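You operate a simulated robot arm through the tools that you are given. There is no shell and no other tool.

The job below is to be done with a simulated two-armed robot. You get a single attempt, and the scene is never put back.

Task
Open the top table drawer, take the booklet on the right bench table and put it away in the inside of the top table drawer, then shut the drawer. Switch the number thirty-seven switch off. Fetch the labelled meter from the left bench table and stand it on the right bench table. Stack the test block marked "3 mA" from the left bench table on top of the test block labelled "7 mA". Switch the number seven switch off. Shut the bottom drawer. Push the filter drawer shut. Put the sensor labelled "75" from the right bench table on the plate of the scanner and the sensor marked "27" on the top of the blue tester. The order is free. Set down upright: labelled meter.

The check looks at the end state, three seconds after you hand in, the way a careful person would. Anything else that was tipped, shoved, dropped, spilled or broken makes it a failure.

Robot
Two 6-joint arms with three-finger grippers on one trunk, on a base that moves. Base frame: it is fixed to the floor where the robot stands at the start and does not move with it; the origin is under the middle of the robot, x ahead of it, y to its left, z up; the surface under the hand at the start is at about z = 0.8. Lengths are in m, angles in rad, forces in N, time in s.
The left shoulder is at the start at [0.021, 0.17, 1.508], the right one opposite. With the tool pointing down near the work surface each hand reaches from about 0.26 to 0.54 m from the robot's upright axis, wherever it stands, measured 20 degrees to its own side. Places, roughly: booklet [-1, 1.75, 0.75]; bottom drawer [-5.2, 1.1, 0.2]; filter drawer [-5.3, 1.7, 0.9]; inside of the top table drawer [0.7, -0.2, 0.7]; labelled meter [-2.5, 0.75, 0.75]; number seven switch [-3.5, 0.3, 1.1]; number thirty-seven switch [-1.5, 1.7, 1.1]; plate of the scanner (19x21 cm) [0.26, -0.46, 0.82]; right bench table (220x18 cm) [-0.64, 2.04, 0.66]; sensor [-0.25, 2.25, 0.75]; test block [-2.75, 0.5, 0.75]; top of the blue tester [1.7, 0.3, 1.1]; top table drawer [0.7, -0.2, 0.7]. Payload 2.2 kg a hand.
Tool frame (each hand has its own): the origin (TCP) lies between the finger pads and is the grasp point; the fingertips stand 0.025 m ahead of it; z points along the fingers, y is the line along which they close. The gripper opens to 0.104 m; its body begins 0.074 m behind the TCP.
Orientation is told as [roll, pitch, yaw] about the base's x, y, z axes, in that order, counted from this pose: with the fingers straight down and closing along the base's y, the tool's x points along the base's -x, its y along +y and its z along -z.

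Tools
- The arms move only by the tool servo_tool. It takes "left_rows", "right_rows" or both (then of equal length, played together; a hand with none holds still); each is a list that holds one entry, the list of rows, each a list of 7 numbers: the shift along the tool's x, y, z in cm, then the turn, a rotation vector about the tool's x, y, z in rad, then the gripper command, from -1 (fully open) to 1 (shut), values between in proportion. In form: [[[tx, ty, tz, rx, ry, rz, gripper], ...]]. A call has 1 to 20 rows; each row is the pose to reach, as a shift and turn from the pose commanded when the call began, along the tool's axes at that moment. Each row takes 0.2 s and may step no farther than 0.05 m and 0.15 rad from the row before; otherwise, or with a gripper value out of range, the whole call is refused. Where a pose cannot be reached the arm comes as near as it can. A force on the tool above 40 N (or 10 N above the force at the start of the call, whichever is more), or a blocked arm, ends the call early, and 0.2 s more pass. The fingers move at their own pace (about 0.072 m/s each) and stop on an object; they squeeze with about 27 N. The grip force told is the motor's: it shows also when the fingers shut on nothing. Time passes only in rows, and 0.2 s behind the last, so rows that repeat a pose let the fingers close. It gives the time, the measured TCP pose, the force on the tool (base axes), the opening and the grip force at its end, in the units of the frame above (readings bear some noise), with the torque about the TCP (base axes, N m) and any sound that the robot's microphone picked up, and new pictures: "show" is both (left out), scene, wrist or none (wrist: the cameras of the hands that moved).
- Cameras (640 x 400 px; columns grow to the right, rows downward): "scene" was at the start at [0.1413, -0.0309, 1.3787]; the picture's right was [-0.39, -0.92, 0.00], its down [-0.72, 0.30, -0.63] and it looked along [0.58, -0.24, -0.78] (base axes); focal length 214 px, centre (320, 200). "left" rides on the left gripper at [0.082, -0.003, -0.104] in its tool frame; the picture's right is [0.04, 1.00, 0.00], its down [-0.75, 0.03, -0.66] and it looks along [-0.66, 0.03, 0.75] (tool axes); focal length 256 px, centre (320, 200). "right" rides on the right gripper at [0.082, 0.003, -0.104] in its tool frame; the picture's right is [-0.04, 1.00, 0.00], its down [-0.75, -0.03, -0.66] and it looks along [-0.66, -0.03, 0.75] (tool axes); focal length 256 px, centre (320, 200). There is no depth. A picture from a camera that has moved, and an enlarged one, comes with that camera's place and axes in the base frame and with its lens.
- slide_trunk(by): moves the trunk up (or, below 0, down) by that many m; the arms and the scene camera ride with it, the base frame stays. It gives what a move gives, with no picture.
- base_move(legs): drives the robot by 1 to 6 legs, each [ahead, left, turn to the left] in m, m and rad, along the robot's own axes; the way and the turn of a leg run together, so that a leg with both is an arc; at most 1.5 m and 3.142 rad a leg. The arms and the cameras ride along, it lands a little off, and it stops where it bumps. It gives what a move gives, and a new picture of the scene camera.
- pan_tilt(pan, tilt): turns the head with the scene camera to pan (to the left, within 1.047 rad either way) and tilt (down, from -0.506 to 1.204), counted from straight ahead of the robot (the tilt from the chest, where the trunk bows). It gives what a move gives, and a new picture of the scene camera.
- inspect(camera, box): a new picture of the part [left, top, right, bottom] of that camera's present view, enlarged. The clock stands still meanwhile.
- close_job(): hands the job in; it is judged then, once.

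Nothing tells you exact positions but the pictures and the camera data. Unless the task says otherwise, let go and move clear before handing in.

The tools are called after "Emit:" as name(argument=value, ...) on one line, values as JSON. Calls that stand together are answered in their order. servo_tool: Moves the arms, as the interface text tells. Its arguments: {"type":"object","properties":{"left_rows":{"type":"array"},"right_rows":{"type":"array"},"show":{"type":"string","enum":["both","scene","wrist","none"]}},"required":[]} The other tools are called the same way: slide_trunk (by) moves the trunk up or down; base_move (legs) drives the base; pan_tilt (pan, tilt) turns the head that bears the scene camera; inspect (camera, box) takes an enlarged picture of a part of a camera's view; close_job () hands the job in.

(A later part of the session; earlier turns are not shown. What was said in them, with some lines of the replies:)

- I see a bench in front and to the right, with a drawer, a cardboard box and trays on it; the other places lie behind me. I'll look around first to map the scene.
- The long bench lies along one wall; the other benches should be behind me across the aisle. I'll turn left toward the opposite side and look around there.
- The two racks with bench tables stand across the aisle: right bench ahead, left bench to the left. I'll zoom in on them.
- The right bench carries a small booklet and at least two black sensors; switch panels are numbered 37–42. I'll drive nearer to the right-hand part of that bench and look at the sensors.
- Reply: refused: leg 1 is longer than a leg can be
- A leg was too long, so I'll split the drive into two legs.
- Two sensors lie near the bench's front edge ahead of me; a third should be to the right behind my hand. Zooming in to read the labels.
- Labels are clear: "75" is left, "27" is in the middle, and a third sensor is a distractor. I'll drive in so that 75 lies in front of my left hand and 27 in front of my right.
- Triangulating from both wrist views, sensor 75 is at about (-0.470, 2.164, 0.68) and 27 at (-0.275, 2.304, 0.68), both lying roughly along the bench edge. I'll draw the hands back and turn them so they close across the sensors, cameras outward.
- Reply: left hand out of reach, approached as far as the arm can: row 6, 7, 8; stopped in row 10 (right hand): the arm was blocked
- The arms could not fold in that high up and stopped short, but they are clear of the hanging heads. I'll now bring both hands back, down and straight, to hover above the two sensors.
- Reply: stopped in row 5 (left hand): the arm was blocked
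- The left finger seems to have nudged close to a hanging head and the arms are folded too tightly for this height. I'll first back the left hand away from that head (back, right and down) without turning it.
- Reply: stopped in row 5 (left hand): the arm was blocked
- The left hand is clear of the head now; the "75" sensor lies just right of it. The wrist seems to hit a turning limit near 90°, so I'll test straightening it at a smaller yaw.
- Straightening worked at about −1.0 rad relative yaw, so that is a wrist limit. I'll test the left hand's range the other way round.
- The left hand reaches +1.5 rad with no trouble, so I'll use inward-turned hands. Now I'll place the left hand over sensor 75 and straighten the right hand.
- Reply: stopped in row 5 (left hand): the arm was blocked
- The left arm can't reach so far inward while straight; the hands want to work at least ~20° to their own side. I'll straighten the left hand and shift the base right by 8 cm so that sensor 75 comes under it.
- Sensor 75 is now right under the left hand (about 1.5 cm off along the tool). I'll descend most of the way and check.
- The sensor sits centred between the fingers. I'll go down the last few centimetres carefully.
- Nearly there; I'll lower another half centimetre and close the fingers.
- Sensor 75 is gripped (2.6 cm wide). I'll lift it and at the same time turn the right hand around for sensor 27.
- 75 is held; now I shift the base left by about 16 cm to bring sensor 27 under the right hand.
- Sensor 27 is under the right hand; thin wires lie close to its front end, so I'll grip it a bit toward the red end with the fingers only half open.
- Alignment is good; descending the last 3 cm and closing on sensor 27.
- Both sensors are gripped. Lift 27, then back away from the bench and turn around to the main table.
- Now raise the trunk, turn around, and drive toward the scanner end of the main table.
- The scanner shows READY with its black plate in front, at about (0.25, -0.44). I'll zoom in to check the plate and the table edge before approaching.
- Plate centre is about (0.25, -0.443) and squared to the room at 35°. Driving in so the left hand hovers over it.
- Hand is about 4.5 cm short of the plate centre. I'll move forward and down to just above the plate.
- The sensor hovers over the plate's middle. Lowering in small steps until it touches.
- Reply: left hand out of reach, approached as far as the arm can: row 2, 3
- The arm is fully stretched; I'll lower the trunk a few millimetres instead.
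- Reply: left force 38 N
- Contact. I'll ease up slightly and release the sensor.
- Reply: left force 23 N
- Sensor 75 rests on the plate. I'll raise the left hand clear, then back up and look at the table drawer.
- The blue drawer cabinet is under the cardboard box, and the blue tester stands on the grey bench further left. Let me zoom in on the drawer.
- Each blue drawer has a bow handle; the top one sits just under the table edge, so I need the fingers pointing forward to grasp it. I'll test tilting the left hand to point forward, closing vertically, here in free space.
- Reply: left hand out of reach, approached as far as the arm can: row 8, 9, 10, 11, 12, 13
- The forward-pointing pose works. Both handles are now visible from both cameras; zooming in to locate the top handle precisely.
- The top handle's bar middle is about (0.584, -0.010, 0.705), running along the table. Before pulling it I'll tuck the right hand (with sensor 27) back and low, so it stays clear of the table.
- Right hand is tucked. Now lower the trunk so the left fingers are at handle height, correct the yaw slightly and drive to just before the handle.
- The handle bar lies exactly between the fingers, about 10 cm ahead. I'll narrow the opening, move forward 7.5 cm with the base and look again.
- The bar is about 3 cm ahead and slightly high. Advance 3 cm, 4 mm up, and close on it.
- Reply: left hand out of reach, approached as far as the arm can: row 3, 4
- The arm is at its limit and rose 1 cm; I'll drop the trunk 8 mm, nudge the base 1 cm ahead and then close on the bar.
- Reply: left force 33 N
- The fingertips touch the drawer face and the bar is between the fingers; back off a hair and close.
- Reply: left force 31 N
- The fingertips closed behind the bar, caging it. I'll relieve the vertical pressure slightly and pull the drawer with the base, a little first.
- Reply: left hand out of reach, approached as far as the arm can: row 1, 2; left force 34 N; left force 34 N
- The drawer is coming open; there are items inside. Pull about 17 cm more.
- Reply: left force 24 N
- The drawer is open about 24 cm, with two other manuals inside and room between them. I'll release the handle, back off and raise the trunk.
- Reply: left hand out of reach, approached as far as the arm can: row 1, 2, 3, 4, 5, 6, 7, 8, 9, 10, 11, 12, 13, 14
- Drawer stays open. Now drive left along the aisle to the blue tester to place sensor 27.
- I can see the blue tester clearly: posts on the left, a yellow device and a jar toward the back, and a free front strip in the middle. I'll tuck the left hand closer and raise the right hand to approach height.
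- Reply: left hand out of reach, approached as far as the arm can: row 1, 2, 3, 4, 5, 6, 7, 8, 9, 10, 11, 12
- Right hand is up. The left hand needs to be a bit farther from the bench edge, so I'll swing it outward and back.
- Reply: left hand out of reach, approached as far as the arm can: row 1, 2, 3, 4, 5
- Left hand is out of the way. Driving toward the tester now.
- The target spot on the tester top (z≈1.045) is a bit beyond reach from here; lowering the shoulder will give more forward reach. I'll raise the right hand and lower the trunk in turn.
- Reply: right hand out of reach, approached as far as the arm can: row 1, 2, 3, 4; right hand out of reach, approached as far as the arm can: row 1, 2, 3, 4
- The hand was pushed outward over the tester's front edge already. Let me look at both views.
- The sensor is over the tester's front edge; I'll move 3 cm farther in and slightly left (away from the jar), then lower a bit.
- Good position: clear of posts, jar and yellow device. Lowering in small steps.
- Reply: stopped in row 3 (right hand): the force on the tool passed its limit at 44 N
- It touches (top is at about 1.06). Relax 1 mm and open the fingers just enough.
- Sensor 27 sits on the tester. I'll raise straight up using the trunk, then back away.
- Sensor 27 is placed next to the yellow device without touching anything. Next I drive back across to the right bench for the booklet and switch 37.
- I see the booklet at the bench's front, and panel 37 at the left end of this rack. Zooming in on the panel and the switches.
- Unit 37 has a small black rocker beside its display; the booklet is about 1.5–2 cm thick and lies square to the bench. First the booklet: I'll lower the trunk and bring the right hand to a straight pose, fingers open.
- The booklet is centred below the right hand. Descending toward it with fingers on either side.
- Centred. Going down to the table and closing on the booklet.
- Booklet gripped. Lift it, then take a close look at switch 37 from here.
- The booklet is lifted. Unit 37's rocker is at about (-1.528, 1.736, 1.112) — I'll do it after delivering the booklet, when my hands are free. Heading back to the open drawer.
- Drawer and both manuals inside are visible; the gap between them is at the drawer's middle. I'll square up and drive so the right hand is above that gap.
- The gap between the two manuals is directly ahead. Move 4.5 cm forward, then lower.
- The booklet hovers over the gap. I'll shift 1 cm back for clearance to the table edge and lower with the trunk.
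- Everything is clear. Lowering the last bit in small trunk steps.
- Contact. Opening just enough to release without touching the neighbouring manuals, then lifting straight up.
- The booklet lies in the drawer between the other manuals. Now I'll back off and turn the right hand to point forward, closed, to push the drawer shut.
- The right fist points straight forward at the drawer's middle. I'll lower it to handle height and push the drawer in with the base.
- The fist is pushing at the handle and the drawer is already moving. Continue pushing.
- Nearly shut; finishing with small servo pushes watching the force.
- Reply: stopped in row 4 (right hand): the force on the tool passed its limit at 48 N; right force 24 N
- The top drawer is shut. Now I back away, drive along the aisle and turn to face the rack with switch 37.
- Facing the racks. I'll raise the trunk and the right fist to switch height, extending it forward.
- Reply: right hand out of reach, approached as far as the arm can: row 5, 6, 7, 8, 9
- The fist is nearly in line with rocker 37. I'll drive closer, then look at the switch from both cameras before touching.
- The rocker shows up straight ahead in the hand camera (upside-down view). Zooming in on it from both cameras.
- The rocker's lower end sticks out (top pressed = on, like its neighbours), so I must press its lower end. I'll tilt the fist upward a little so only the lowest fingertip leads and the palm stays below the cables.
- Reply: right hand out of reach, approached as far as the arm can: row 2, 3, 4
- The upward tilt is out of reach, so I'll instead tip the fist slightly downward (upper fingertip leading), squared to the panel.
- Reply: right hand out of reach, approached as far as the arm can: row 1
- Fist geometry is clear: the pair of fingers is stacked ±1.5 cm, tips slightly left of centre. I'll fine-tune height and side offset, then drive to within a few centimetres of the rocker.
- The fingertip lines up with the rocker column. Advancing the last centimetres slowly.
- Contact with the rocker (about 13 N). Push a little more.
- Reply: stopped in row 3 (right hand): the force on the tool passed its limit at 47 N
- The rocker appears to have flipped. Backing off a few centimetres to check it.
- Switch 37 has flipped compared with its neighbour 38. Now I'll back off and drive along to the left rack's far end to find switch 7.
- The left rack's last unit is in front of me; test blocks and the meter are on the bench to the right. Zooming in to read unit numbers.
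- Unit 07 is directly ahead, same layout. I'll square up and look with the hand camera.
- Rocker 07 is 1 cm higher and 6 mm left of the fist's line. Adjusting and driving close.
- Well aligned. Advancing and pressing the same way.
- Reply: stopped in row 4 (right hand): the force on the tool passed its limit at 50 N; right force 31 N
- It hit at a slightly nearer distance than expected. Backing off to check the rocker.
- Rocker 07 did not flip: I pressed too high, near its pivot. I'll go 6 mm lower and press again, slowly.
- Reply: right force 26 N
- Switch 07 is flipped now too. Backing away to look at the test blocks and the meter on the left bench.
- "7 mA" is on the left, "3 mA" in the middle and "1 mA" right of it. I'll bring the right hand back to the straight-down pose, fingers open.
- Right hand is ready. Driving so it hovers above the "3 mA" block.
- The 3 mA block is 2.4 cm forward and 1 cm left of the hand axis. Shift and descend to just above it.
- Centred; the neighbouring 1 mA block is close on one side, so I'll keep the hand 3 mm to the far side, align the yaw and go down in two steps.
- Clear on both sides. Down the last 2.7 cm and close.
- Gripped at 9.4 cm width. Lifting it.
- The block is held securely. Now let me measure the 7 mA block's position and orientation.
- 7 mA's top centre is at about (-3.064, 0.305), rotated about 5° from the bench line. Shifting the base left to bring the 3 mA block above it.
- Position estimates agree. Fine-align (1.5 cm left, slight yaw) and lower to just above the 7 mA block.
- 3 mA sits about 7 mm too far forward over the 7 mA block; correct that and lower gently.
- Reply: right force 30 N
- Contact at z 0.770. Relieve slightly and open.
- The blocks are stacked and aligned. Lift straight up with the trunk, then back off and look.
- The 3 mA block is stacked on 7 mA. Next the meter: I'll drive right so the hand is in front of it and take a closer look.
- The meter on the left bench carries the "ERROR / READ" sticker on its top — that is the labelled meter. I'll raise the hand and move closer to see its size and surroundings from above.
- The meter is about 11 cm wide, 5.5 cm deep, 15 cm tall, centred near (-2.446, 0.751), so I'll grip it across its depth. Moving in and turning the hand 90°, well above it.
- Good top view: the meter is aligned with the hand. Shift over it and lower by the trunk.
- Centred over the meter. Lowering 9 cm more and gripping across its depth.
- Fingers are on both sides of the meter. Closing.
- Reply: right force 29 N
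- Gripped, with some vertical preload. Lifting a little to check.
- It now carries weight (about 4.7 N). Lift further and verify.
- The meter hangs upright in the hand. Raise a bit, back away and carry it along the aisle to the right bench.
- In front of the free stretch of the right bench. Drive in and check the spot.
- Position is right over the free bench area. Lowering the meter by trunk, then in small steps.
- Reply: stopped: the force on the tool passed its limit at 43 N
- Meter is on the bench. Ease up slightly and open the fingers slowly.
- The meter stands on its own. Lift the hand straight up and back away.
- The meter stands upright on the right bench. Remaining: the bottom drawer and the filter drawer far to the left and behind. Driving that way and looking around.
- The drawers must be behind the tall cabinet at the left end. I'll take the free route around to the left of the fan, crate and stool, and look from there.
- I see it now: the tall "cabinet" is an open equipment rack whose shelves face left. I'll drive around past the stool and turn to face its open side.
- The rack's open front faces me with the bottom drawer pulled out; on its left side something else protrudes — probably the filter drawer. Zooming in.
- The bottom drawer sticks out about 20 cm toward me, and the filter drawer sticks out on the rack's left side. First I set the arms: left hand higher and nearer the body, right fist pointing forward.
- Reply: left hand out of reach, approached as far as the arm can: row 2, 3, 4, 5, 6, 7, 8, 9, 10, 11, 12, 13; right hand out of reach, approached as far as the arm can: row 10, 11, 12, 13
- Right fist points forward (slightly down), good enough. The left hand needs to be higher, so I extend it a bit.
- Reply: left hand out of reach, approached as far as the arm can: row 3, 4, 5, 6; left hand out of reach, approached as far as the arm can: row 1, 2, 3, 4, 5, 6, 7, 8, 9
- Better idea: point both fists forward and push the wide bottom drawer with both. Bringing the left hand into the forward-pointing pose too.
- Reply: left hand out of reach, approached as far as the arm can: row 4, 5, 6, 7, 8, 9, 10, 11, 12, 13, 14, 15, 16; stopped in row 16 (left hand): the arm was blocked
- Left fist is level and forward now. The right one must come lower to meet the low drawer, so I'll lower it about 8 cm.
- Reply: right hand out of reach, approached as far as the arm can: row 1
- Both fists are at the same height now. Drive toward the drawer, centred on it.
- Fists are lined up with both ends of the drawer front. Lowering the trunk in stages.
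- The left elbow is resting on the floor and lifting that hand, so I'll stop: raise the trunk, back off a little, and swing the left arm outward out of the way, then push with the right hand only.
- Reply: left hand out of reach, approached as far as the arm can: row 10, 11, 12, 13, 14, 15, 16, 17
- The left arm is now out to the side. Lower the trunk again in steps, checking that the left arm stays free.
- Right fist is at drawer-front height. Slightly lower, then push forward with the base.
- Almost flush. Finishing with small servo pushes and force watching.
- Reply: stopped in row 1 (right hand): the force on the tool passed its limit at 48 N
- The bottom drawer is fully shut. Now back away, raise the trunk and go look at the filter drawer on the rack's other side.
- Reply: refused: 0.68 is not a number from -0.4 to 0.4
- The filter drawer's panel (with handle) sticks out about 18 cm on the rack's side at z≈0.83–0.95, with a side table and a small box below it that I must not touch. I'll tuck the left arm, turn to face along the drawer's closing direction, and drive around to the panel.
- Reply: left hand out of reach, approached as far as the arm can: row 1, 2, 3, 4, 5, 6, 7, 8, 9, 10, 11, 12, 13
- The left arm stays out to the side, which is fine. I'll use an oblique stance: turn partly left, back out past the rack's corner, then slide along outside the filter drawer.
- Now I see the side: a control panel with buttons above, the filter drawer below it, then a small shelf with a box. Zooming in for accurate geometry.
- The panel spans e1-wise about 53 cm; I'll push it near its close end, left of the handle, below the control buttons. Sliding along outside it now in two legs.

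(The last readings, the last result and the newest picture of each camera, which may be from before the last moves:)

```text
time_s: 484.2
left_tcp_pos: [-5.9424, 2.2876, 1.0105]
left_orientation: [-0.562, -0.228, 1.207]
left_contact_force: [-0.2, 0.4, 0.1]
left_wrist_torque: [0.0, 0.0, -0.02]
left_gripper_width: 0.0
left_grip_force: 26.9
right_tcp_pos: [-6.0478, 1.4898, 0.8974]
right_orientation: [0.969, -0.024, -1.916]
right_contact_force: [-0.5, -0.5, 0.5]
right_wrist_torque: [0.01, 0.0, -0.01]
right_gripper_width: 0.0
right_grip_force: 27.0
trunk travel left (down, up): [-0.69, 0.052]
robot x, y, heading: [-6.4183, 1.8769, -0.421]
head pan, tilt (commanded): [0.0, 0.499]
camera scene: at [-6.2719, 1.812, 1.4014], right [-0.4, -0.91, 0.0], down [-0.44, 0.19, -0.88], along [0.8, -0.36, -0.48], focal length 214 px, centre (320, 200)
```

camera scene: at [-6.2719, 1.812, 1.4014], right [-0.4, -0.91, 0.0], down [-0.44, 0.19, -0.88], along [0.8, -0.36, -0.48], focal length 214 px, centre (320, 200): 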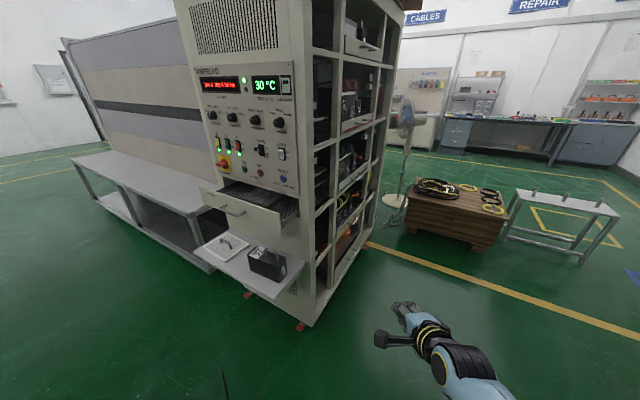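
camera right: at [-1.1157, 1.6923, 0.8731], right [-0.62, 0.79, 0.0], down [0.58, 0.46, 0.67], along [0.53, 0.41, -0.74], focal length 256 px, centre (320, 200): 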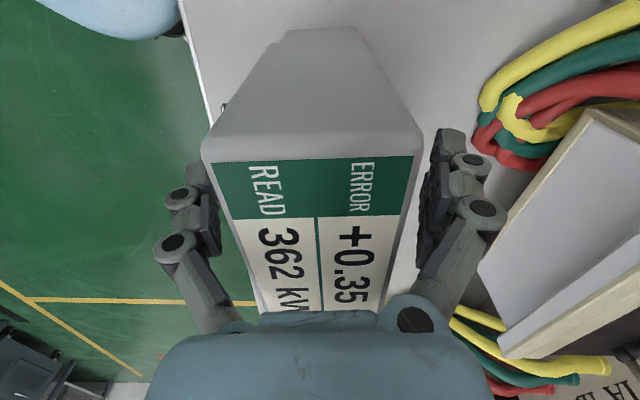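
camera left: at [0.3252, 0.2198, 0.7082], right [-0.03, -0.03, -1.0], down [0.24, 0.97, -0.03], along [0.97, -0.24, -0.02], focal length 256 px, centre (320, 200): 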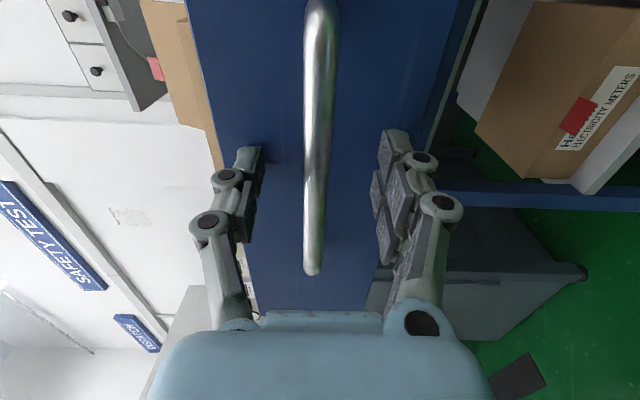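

Emit:
base_move(legs=[[0.335, 0.5, 0]])

Emit:
pan_tilt(pan=-0.2, tilt=0.65)

Emit:
inspect(camera="right", box=[0, 0, 640, 400])

```text
time_s: 487.7
left_tcp_pos: [-5.4236, 2.6023, 1.0101]
left_orientation: [-0.558, -0.229, 1.198]
left_contact_force: [0.5, -0.3, -0.7]
left_wrist_torque: [-0.02, 0.04, 0.01]
left_gripper_width: 0.0003
left_grip_force: 26.9
right_tcp_pos: [-5.54, 1.8077, 0.8971]
right_orientation: [0.969, -0.022, -1.924]
right_contact_force: [0.0, -0.2, -0.4]
right_wrist_torque: [-0.02, -0.04, 0.01]
right_gripper_width: 0.0
right_grip_force: 27.0
trunk travel left (down, up): [-0.69, 0.052]
robot x, y, heading: [-5.9051, 2.2023, -0.429]
head pan, tilt (commanded): [0.0, 0.499]
camera scene: at [-5.7594, 2.1311, 1.4013], right [-0.41, -0.91, 0.0], down [-0.44, 0.2, -0.88], along [0.8, -0.36, -0.48], focal length 214 px, centre (320, 200)
```

scene: 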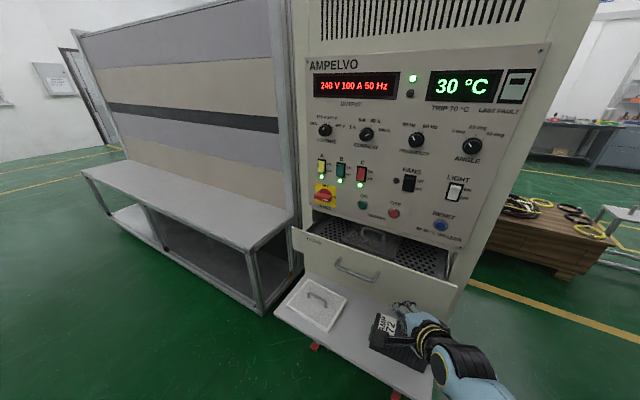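

```text
time_s: 488.4
left_tcp_pos: [-5.4246, 2.603, 1.0102]
left_orientation: [-0.56, -0.231, 1.198]
left_contact_force: [-0.9, -0.2, -0.1]
left_wrist_torque: [0.0, -0.02, 0.01]
left_gripper_width: 0.0003
left_grip_force: 27.2
right_tcp_pos: [-5.5391, 1.8081, 0.899]
right_orientation: [0.969, -0.023, -1.924]
right_contact_force: [0.0, 0.1, 0.5]
right_wrist_torque: [-0.02, 0.03, 0.01]
right_gripper_width: 0.0002
right_grip_force: 26.8
trunk travel left (down, up): [-0.69, 0.052]
robot x, y, heading: [-5.9087, 2.2013, -0.42]
head pan, tilt (commanded): [-0.201, 0.649]
camera scene: at [-5.7723, 2.1177, 1.388], right [-0.59, -0.81, 0.0], down [-0.49, 0.35, -0.8], along [0.64, -0.47, -0.6], focal length 214 px, centre (320, 200)
```

scene: 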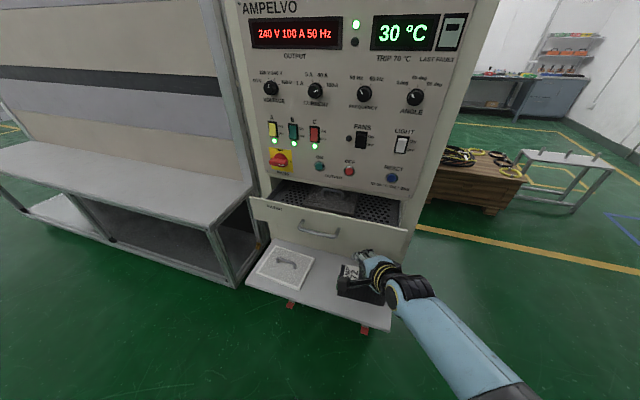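

```text
1.00 times, centred on (320, 200) of right (not enlarged: the box is as wide or as high as the picture)
camera zoom: at [-5.5896, 1.9137, 0.9573], right [0.52, -0.22, 0.82], down [-0.78, -0.51, 0.36], along [0.34, -0.83, -0.43], focal length 256 px, centre (320, 200)
```

zoom: 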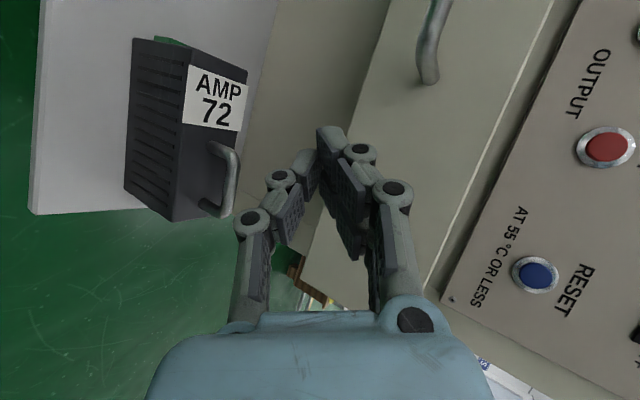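

The fist is just outside the panel's near end, below the RESET button. Raise it 1 cm and push straight toward the rack, part way first.

Emit:
slide_trunk(by=0.01)

Emit:
base_move(legs=[[0.1, -0.06, 0]])

Emit:
inspect(camera="right", box=[0, 0, 640, 400])

```text
time_s: 489.0
left_tcp_pos: [-5.425, 2.6038, 1.0212]
left_orientation: [-0.561, -0.229, 1.196]
left_contact_force: [-0.3, -0.7, -0.3]
left_wrist_torque: [-0.02, 0.01, 0.01]
left_gripper_width: 0.0
left_grip_force: 26.3
right_tcp_pos: [-5.5392, 1.8062, 0.9081]
right_orientation: [0.969, -0.023, -1.924]
right_contact_force: [0.9, 0.1, 0.4]
right_wrist_torque: [0.01, 0.02, 0.0]
right_gripper_width: 0.0
right_grip_force: 26.7
trunk travel left (down, up): [-0.7, 0.042]
robot x, y, heading: [-5.9067, 2.1974, -0.426]
head pan, tilt (commanded): [-0.201, 0.649]
```

```text
time_s: 490.2
left_tcp_pos: [-5.3602, 2.5079, 1.0205]
left_orientation: [-0.558, -0.23, 1.2]
left_contact_force: [-0.3, -0.2, -0.4]
left_wrist_torque: [0.01, 0.03, -0.02]
left_gripper_width: 0.0001
left_grip_force: 26.9
right_tcp_pos: [-5.4719, 1.711, 0.9078]
right_orientation: [0.966, -0.023, -1.921]
right_contact_force: [-0.3, -0.4, 0.2]
right_wrist_torque: [0.01, 0.02, -0.03]
right_gripper_width: 0.0
right_grip_force: 27.2
trunk travel left (down, up): [-0.7, 0.042]
robot x, y, heading: [-5.8397, 2.1042, -0.424]
head pan, tilt (commanded): [-0.201, 0.649]
camera scene: at [-5.7054, 2.0211, 1.3979], right [-0.59, -0.81, 0.0], down [-0.49, 0.35, -0.8], along [0.65, -0.47, -0.61], focal length 214 px, centre (320, 200)
```

scene: 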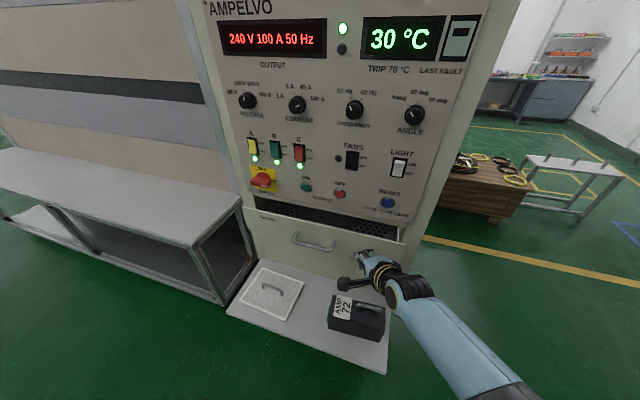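

```text
1.00 times, centred on (320, 200) of right (not enlarged: the box is as wide or as high as the picture)
camera zoom: at [-5.5223, 1.8179, 0.967], right [0.53, -0.21, 0.82], down [-0.78, -0.51, 0.36], along [0.34, -0.83, -0.43], focal length 256 px, centre (320, 200)
```

zoom: 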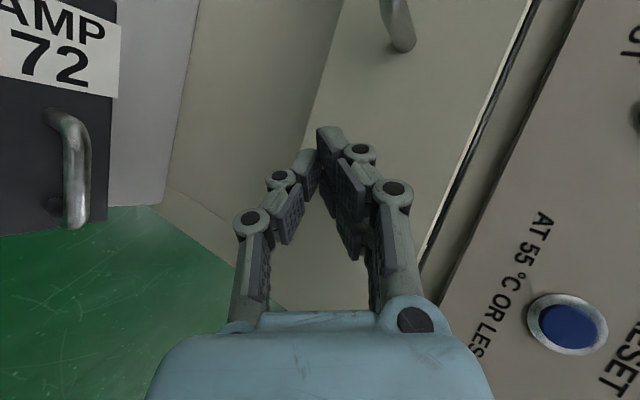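

The drawer is sliding in; the hand stays well clear of the RESET button. Push 9 cm more.

Emit:
base_move(legs=[[0.075, -0.045, 0]])

Emit:
inspect(camera="right", box=[0, 0, 640, 400])

```text
time_s: 491.2
left_tcp_pos: [-5.3225, 2.4544, 1.021]
left_orientation: [-0.559, -0.229, 1.199]
left_contact_force: [-0.4, -0.6, -0.3]
left_wrist_torque: [0.01, -0.01, 0.0]
left_gripper_width: 0.0
left_grip_force: 27.4
right_tcp_pos: [-5.4365, 1.662, 0.9067]
right_orientation: [0.964, -0.014, -1.923]
right_contact_force: [-1.2, 1.7, -0.6]
right_wrist_torque: [0.12, 0.04, 0.09]
right_gripper_width: 0.0
right_grip_force: 27.2
trunk travel left (down, up): [-0.7, 0.042]
robot x, y, heading: [-5.8004, 2.0488, -0.42]
head pan, tilt (commanded): [-0.201, 0.649]
stopped in leg 1: the force on the tool passed its limit at 146 N (the readings are from after the stop); the commanded pose is now the measured one
camera scene: at [-5.6688, 1.9679, 1.398], right [-0.59, -0.81, 0.0], down [-0.49, 0.35, -0.8], along [0.65, -0.47, -0.6], focal length 214 px, centre (320, 200)
```

scene: 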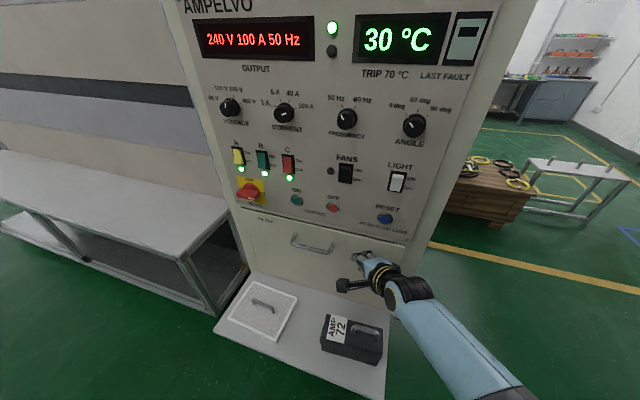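

```text
1.00 times, centred on (320, 200) of right (not enlarged: the box is as wide or as high as the picture)
camera zoom: at [-5.4866, 1.7686, 0.9669], right [0.52, -0.22, 0.82], down [-0.78, -0.51, 0.36], along [0.34, -0.83, -0.44], focal length 256 px, centre (320, 200)
```

zoom: 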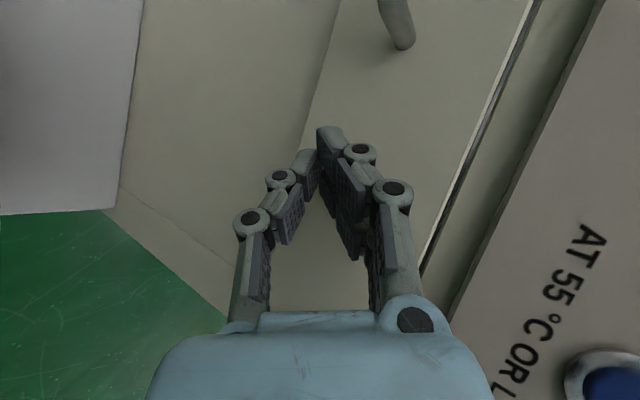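

The drawer hit its stop. Backing off to check that it is shut.

Emit:
base_move(legs=[[-0.12, 0.072, 0]])

Emit:
inspect(camera="scene", box=[200, 160, 440, 310])

```text
time_s: 492.6
left_tcp_pos: [-5.3992, 2.5679, 1.0202]
left_orientation: [-0.561, -0.231, 1.199]
left_contact_force: [-0.1, 0.7, -0.5]
left_wrist_torque: [-0.05, -0.02, -0.03]
left_gripper_width: 0.0
left_grip_force: 26.7
right_tcp_pos: [-5.5131, 1.7763, 0.9077]
right_orientation: [0.965, -0.014, -1.923]
right_contact_force: [0.1, 1.4, 0.8]
right_wrist_torque: [-0.03, 0.01, 0.0]
right_gripper_width: 0.0
right_grip_force: 26.7
trunk travel left (down, up): [-0.7, 0.042]
robot x, y, heading: [-5.8784, 2.1613, -0.427]
head pan, tilt (commanded): [-0.201, 0.649]
camera scene: at [-5.7465, 2.0821, 1.398], right [-0.59, -0.81, 0.0], down [-0.49, 0.35, -0.8], along [0.65, -0.47, -0.6], focal length 214 px, centre (320, 200)
```

scene: 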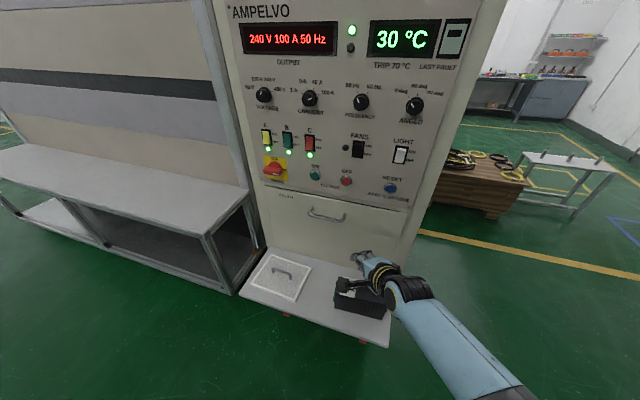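

```text
2.67 times, centred on (320, 235) of scene
camera zoom: at [-5.7465, 2.0821, 1.398], right [-0.59, -0.81, 0.0], down [-0.49, 0.35, -0.8], along [0.65, -0.47, -0.6], focal length 572 px, centre (320, 107)
```

zoom: 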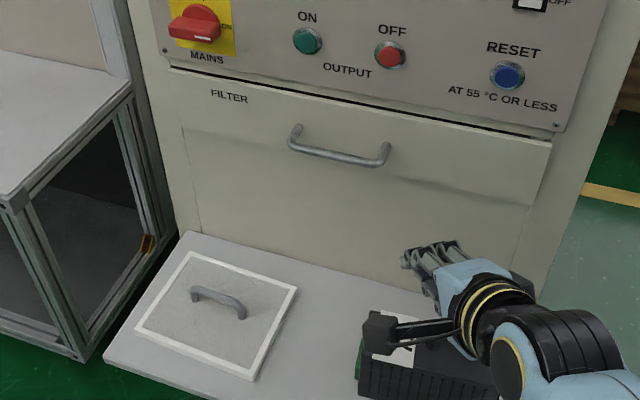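

The filter drawer is flush and shut, the box and tray below untouched. I'll move the robot clear of the rack before handing in.

Emit:
base_move(legs=[[-0.26, -0.4, 0]])

Emit:
pan_tilt(pan=0.2, tilt=0.5)

Emit:
inspect(camera="scene", box=[120, 100, 440, 300])

```text
time_s: 495.4
left_tcp_pos: [-5.8069, 2.3075, 1.0211]
left_orientation: [-0.56, -0.23, 1.212]
left_contact_force: [-0.2, 0.5, 0.7]
left_wrist_torque: [0.0, -0.02, -0.03]
left_gripper_width: 0.0
left_grip_force: 27.3
right_tcp_pos: [-5.9119, 1.5148, 0.906]
right_orientation: [0.965, -0.015, -1.91]
right_contact_force: [0.1, 0.1, -0.4]
right_wrist_torque: [0.02, 0.01, 0.03]
right_gripper_width: 0.0
right_grip_force: 27.1
trunk travel left (down, up): [-0.7, 0.042]
robot x, y, heading: [-6.2875, 1.8959, -0.411]
head pan, tilt (commanded): [-0.201, 0.649]
camera scene: at [-6.1474, 1.8172, 1.398], right [-0.58, -0.82, 0.0], down [-0.49, 0.35, -0.8], along [0.65, -0.46, -0.6], focal length 214 px, centre (320, 200)
```

scene: 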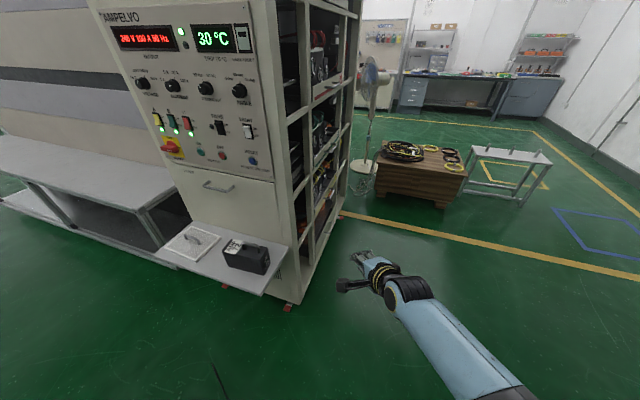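

```text
time_s: 496.3
left_tcp_pos: [-5.8045, 2.3081, 1.0205]
left_orientation: [-0.56, -0.23, 1.212]
left_contact_force: [-0.5, 0.8, 0.6]
left_wrist_torque: [0.03, -0.02, 0.0]
left_gripper_width: 0.0
left_grip_force: 27.1
right_tcp_pos: [-5.912, 1.5166, 0.9065]
right_orientation: [0.966, -0.014, -1.91]
right_contact_force: [0.2, -0.1, -0.5]
right_wrist_torque: [-0.02, 0.0, 0.02]
right_gripper_width: 0.0
right_grip_force: 26.6
trunk travel left (down, up): [-0.7, 0.042]
robot x, y, heading: [-6.2849, 1.895, -0.414]
head pan, tilt (commanded): [0.201, 0.499]
camera scene: at [-6.1289, 1.8483, 1.4113], right [-0.21, -0.98, 0.0], down [-0.47, 0.1, -0.88], along [0.86, -0.18, -0.48], focal length 214 px, centre (320, 200)
```

scene: 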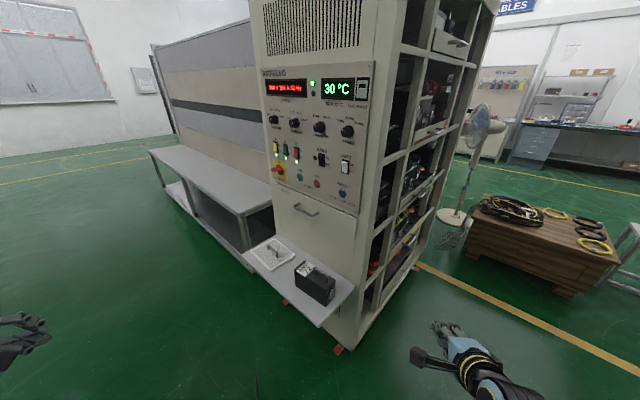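

```text
2.00 times, centred on (280, 200) of scene
camera zoom: at [-6.1289, 1.8483, 1.4113], right [-0.21, -0.98, 0.0], down [-0.47, 0.1, -0.88], along [0.86, -0.18, -0.48], focal length 429 px, centre (400, 200)
```

zoom: 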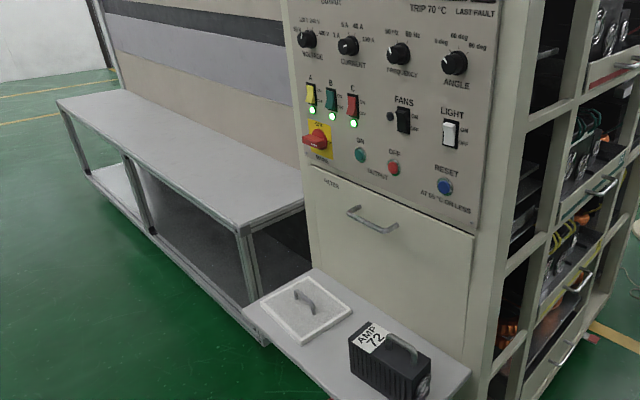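

Every part of the job has been done and seen after I let go. Both hands are empty and clear of everything, so I'm handing in.

Emit:
close_job()

```text
The job is handed in.
```

I've done every part of the job and handed it in; I don't know yet how it was judged.

- **Top table drawer:** I opened it, laid the CLASS 1 booklet between the two manuals already inside, and pushed it shut until the handle met its stop.
- **Switches 37 and 7:** I pressed each rocker's lower end, and both visibly flipped. I took "top pressed" as on, because the neighbouring rockers sat that way. The displays stayed lit afterwards. My first press on 7 didn't flip it; the second did.
- **Labelled meter:** it stands upright on the right bench.
- **Test blocks:** "3 mA" is stacked on "7 mA".
- **Sensors:** "75" is on the scanner plate. "27" is on top of the blue tester, clear of the jar and the yellow device.
- **Bottom drawer and filter drawer:** both went to their stops and look flush.

Three contacts might matter to the check:

- **Hanging sensor head:** early on, a finger of the left hand came close to or may have touched one above the right bench. It looked unmoved.
- **Left elbow on the floor:** it rested there briefly while I lowered the arms to the bottom drawer. I raised the arms and pushed with the right hand only.
- **Filter drawer:** it hit its stop hard, with a 146 N spike. Nothing around it moved.

I checked each result right after doing it, but did not go round the whole room again at the end.
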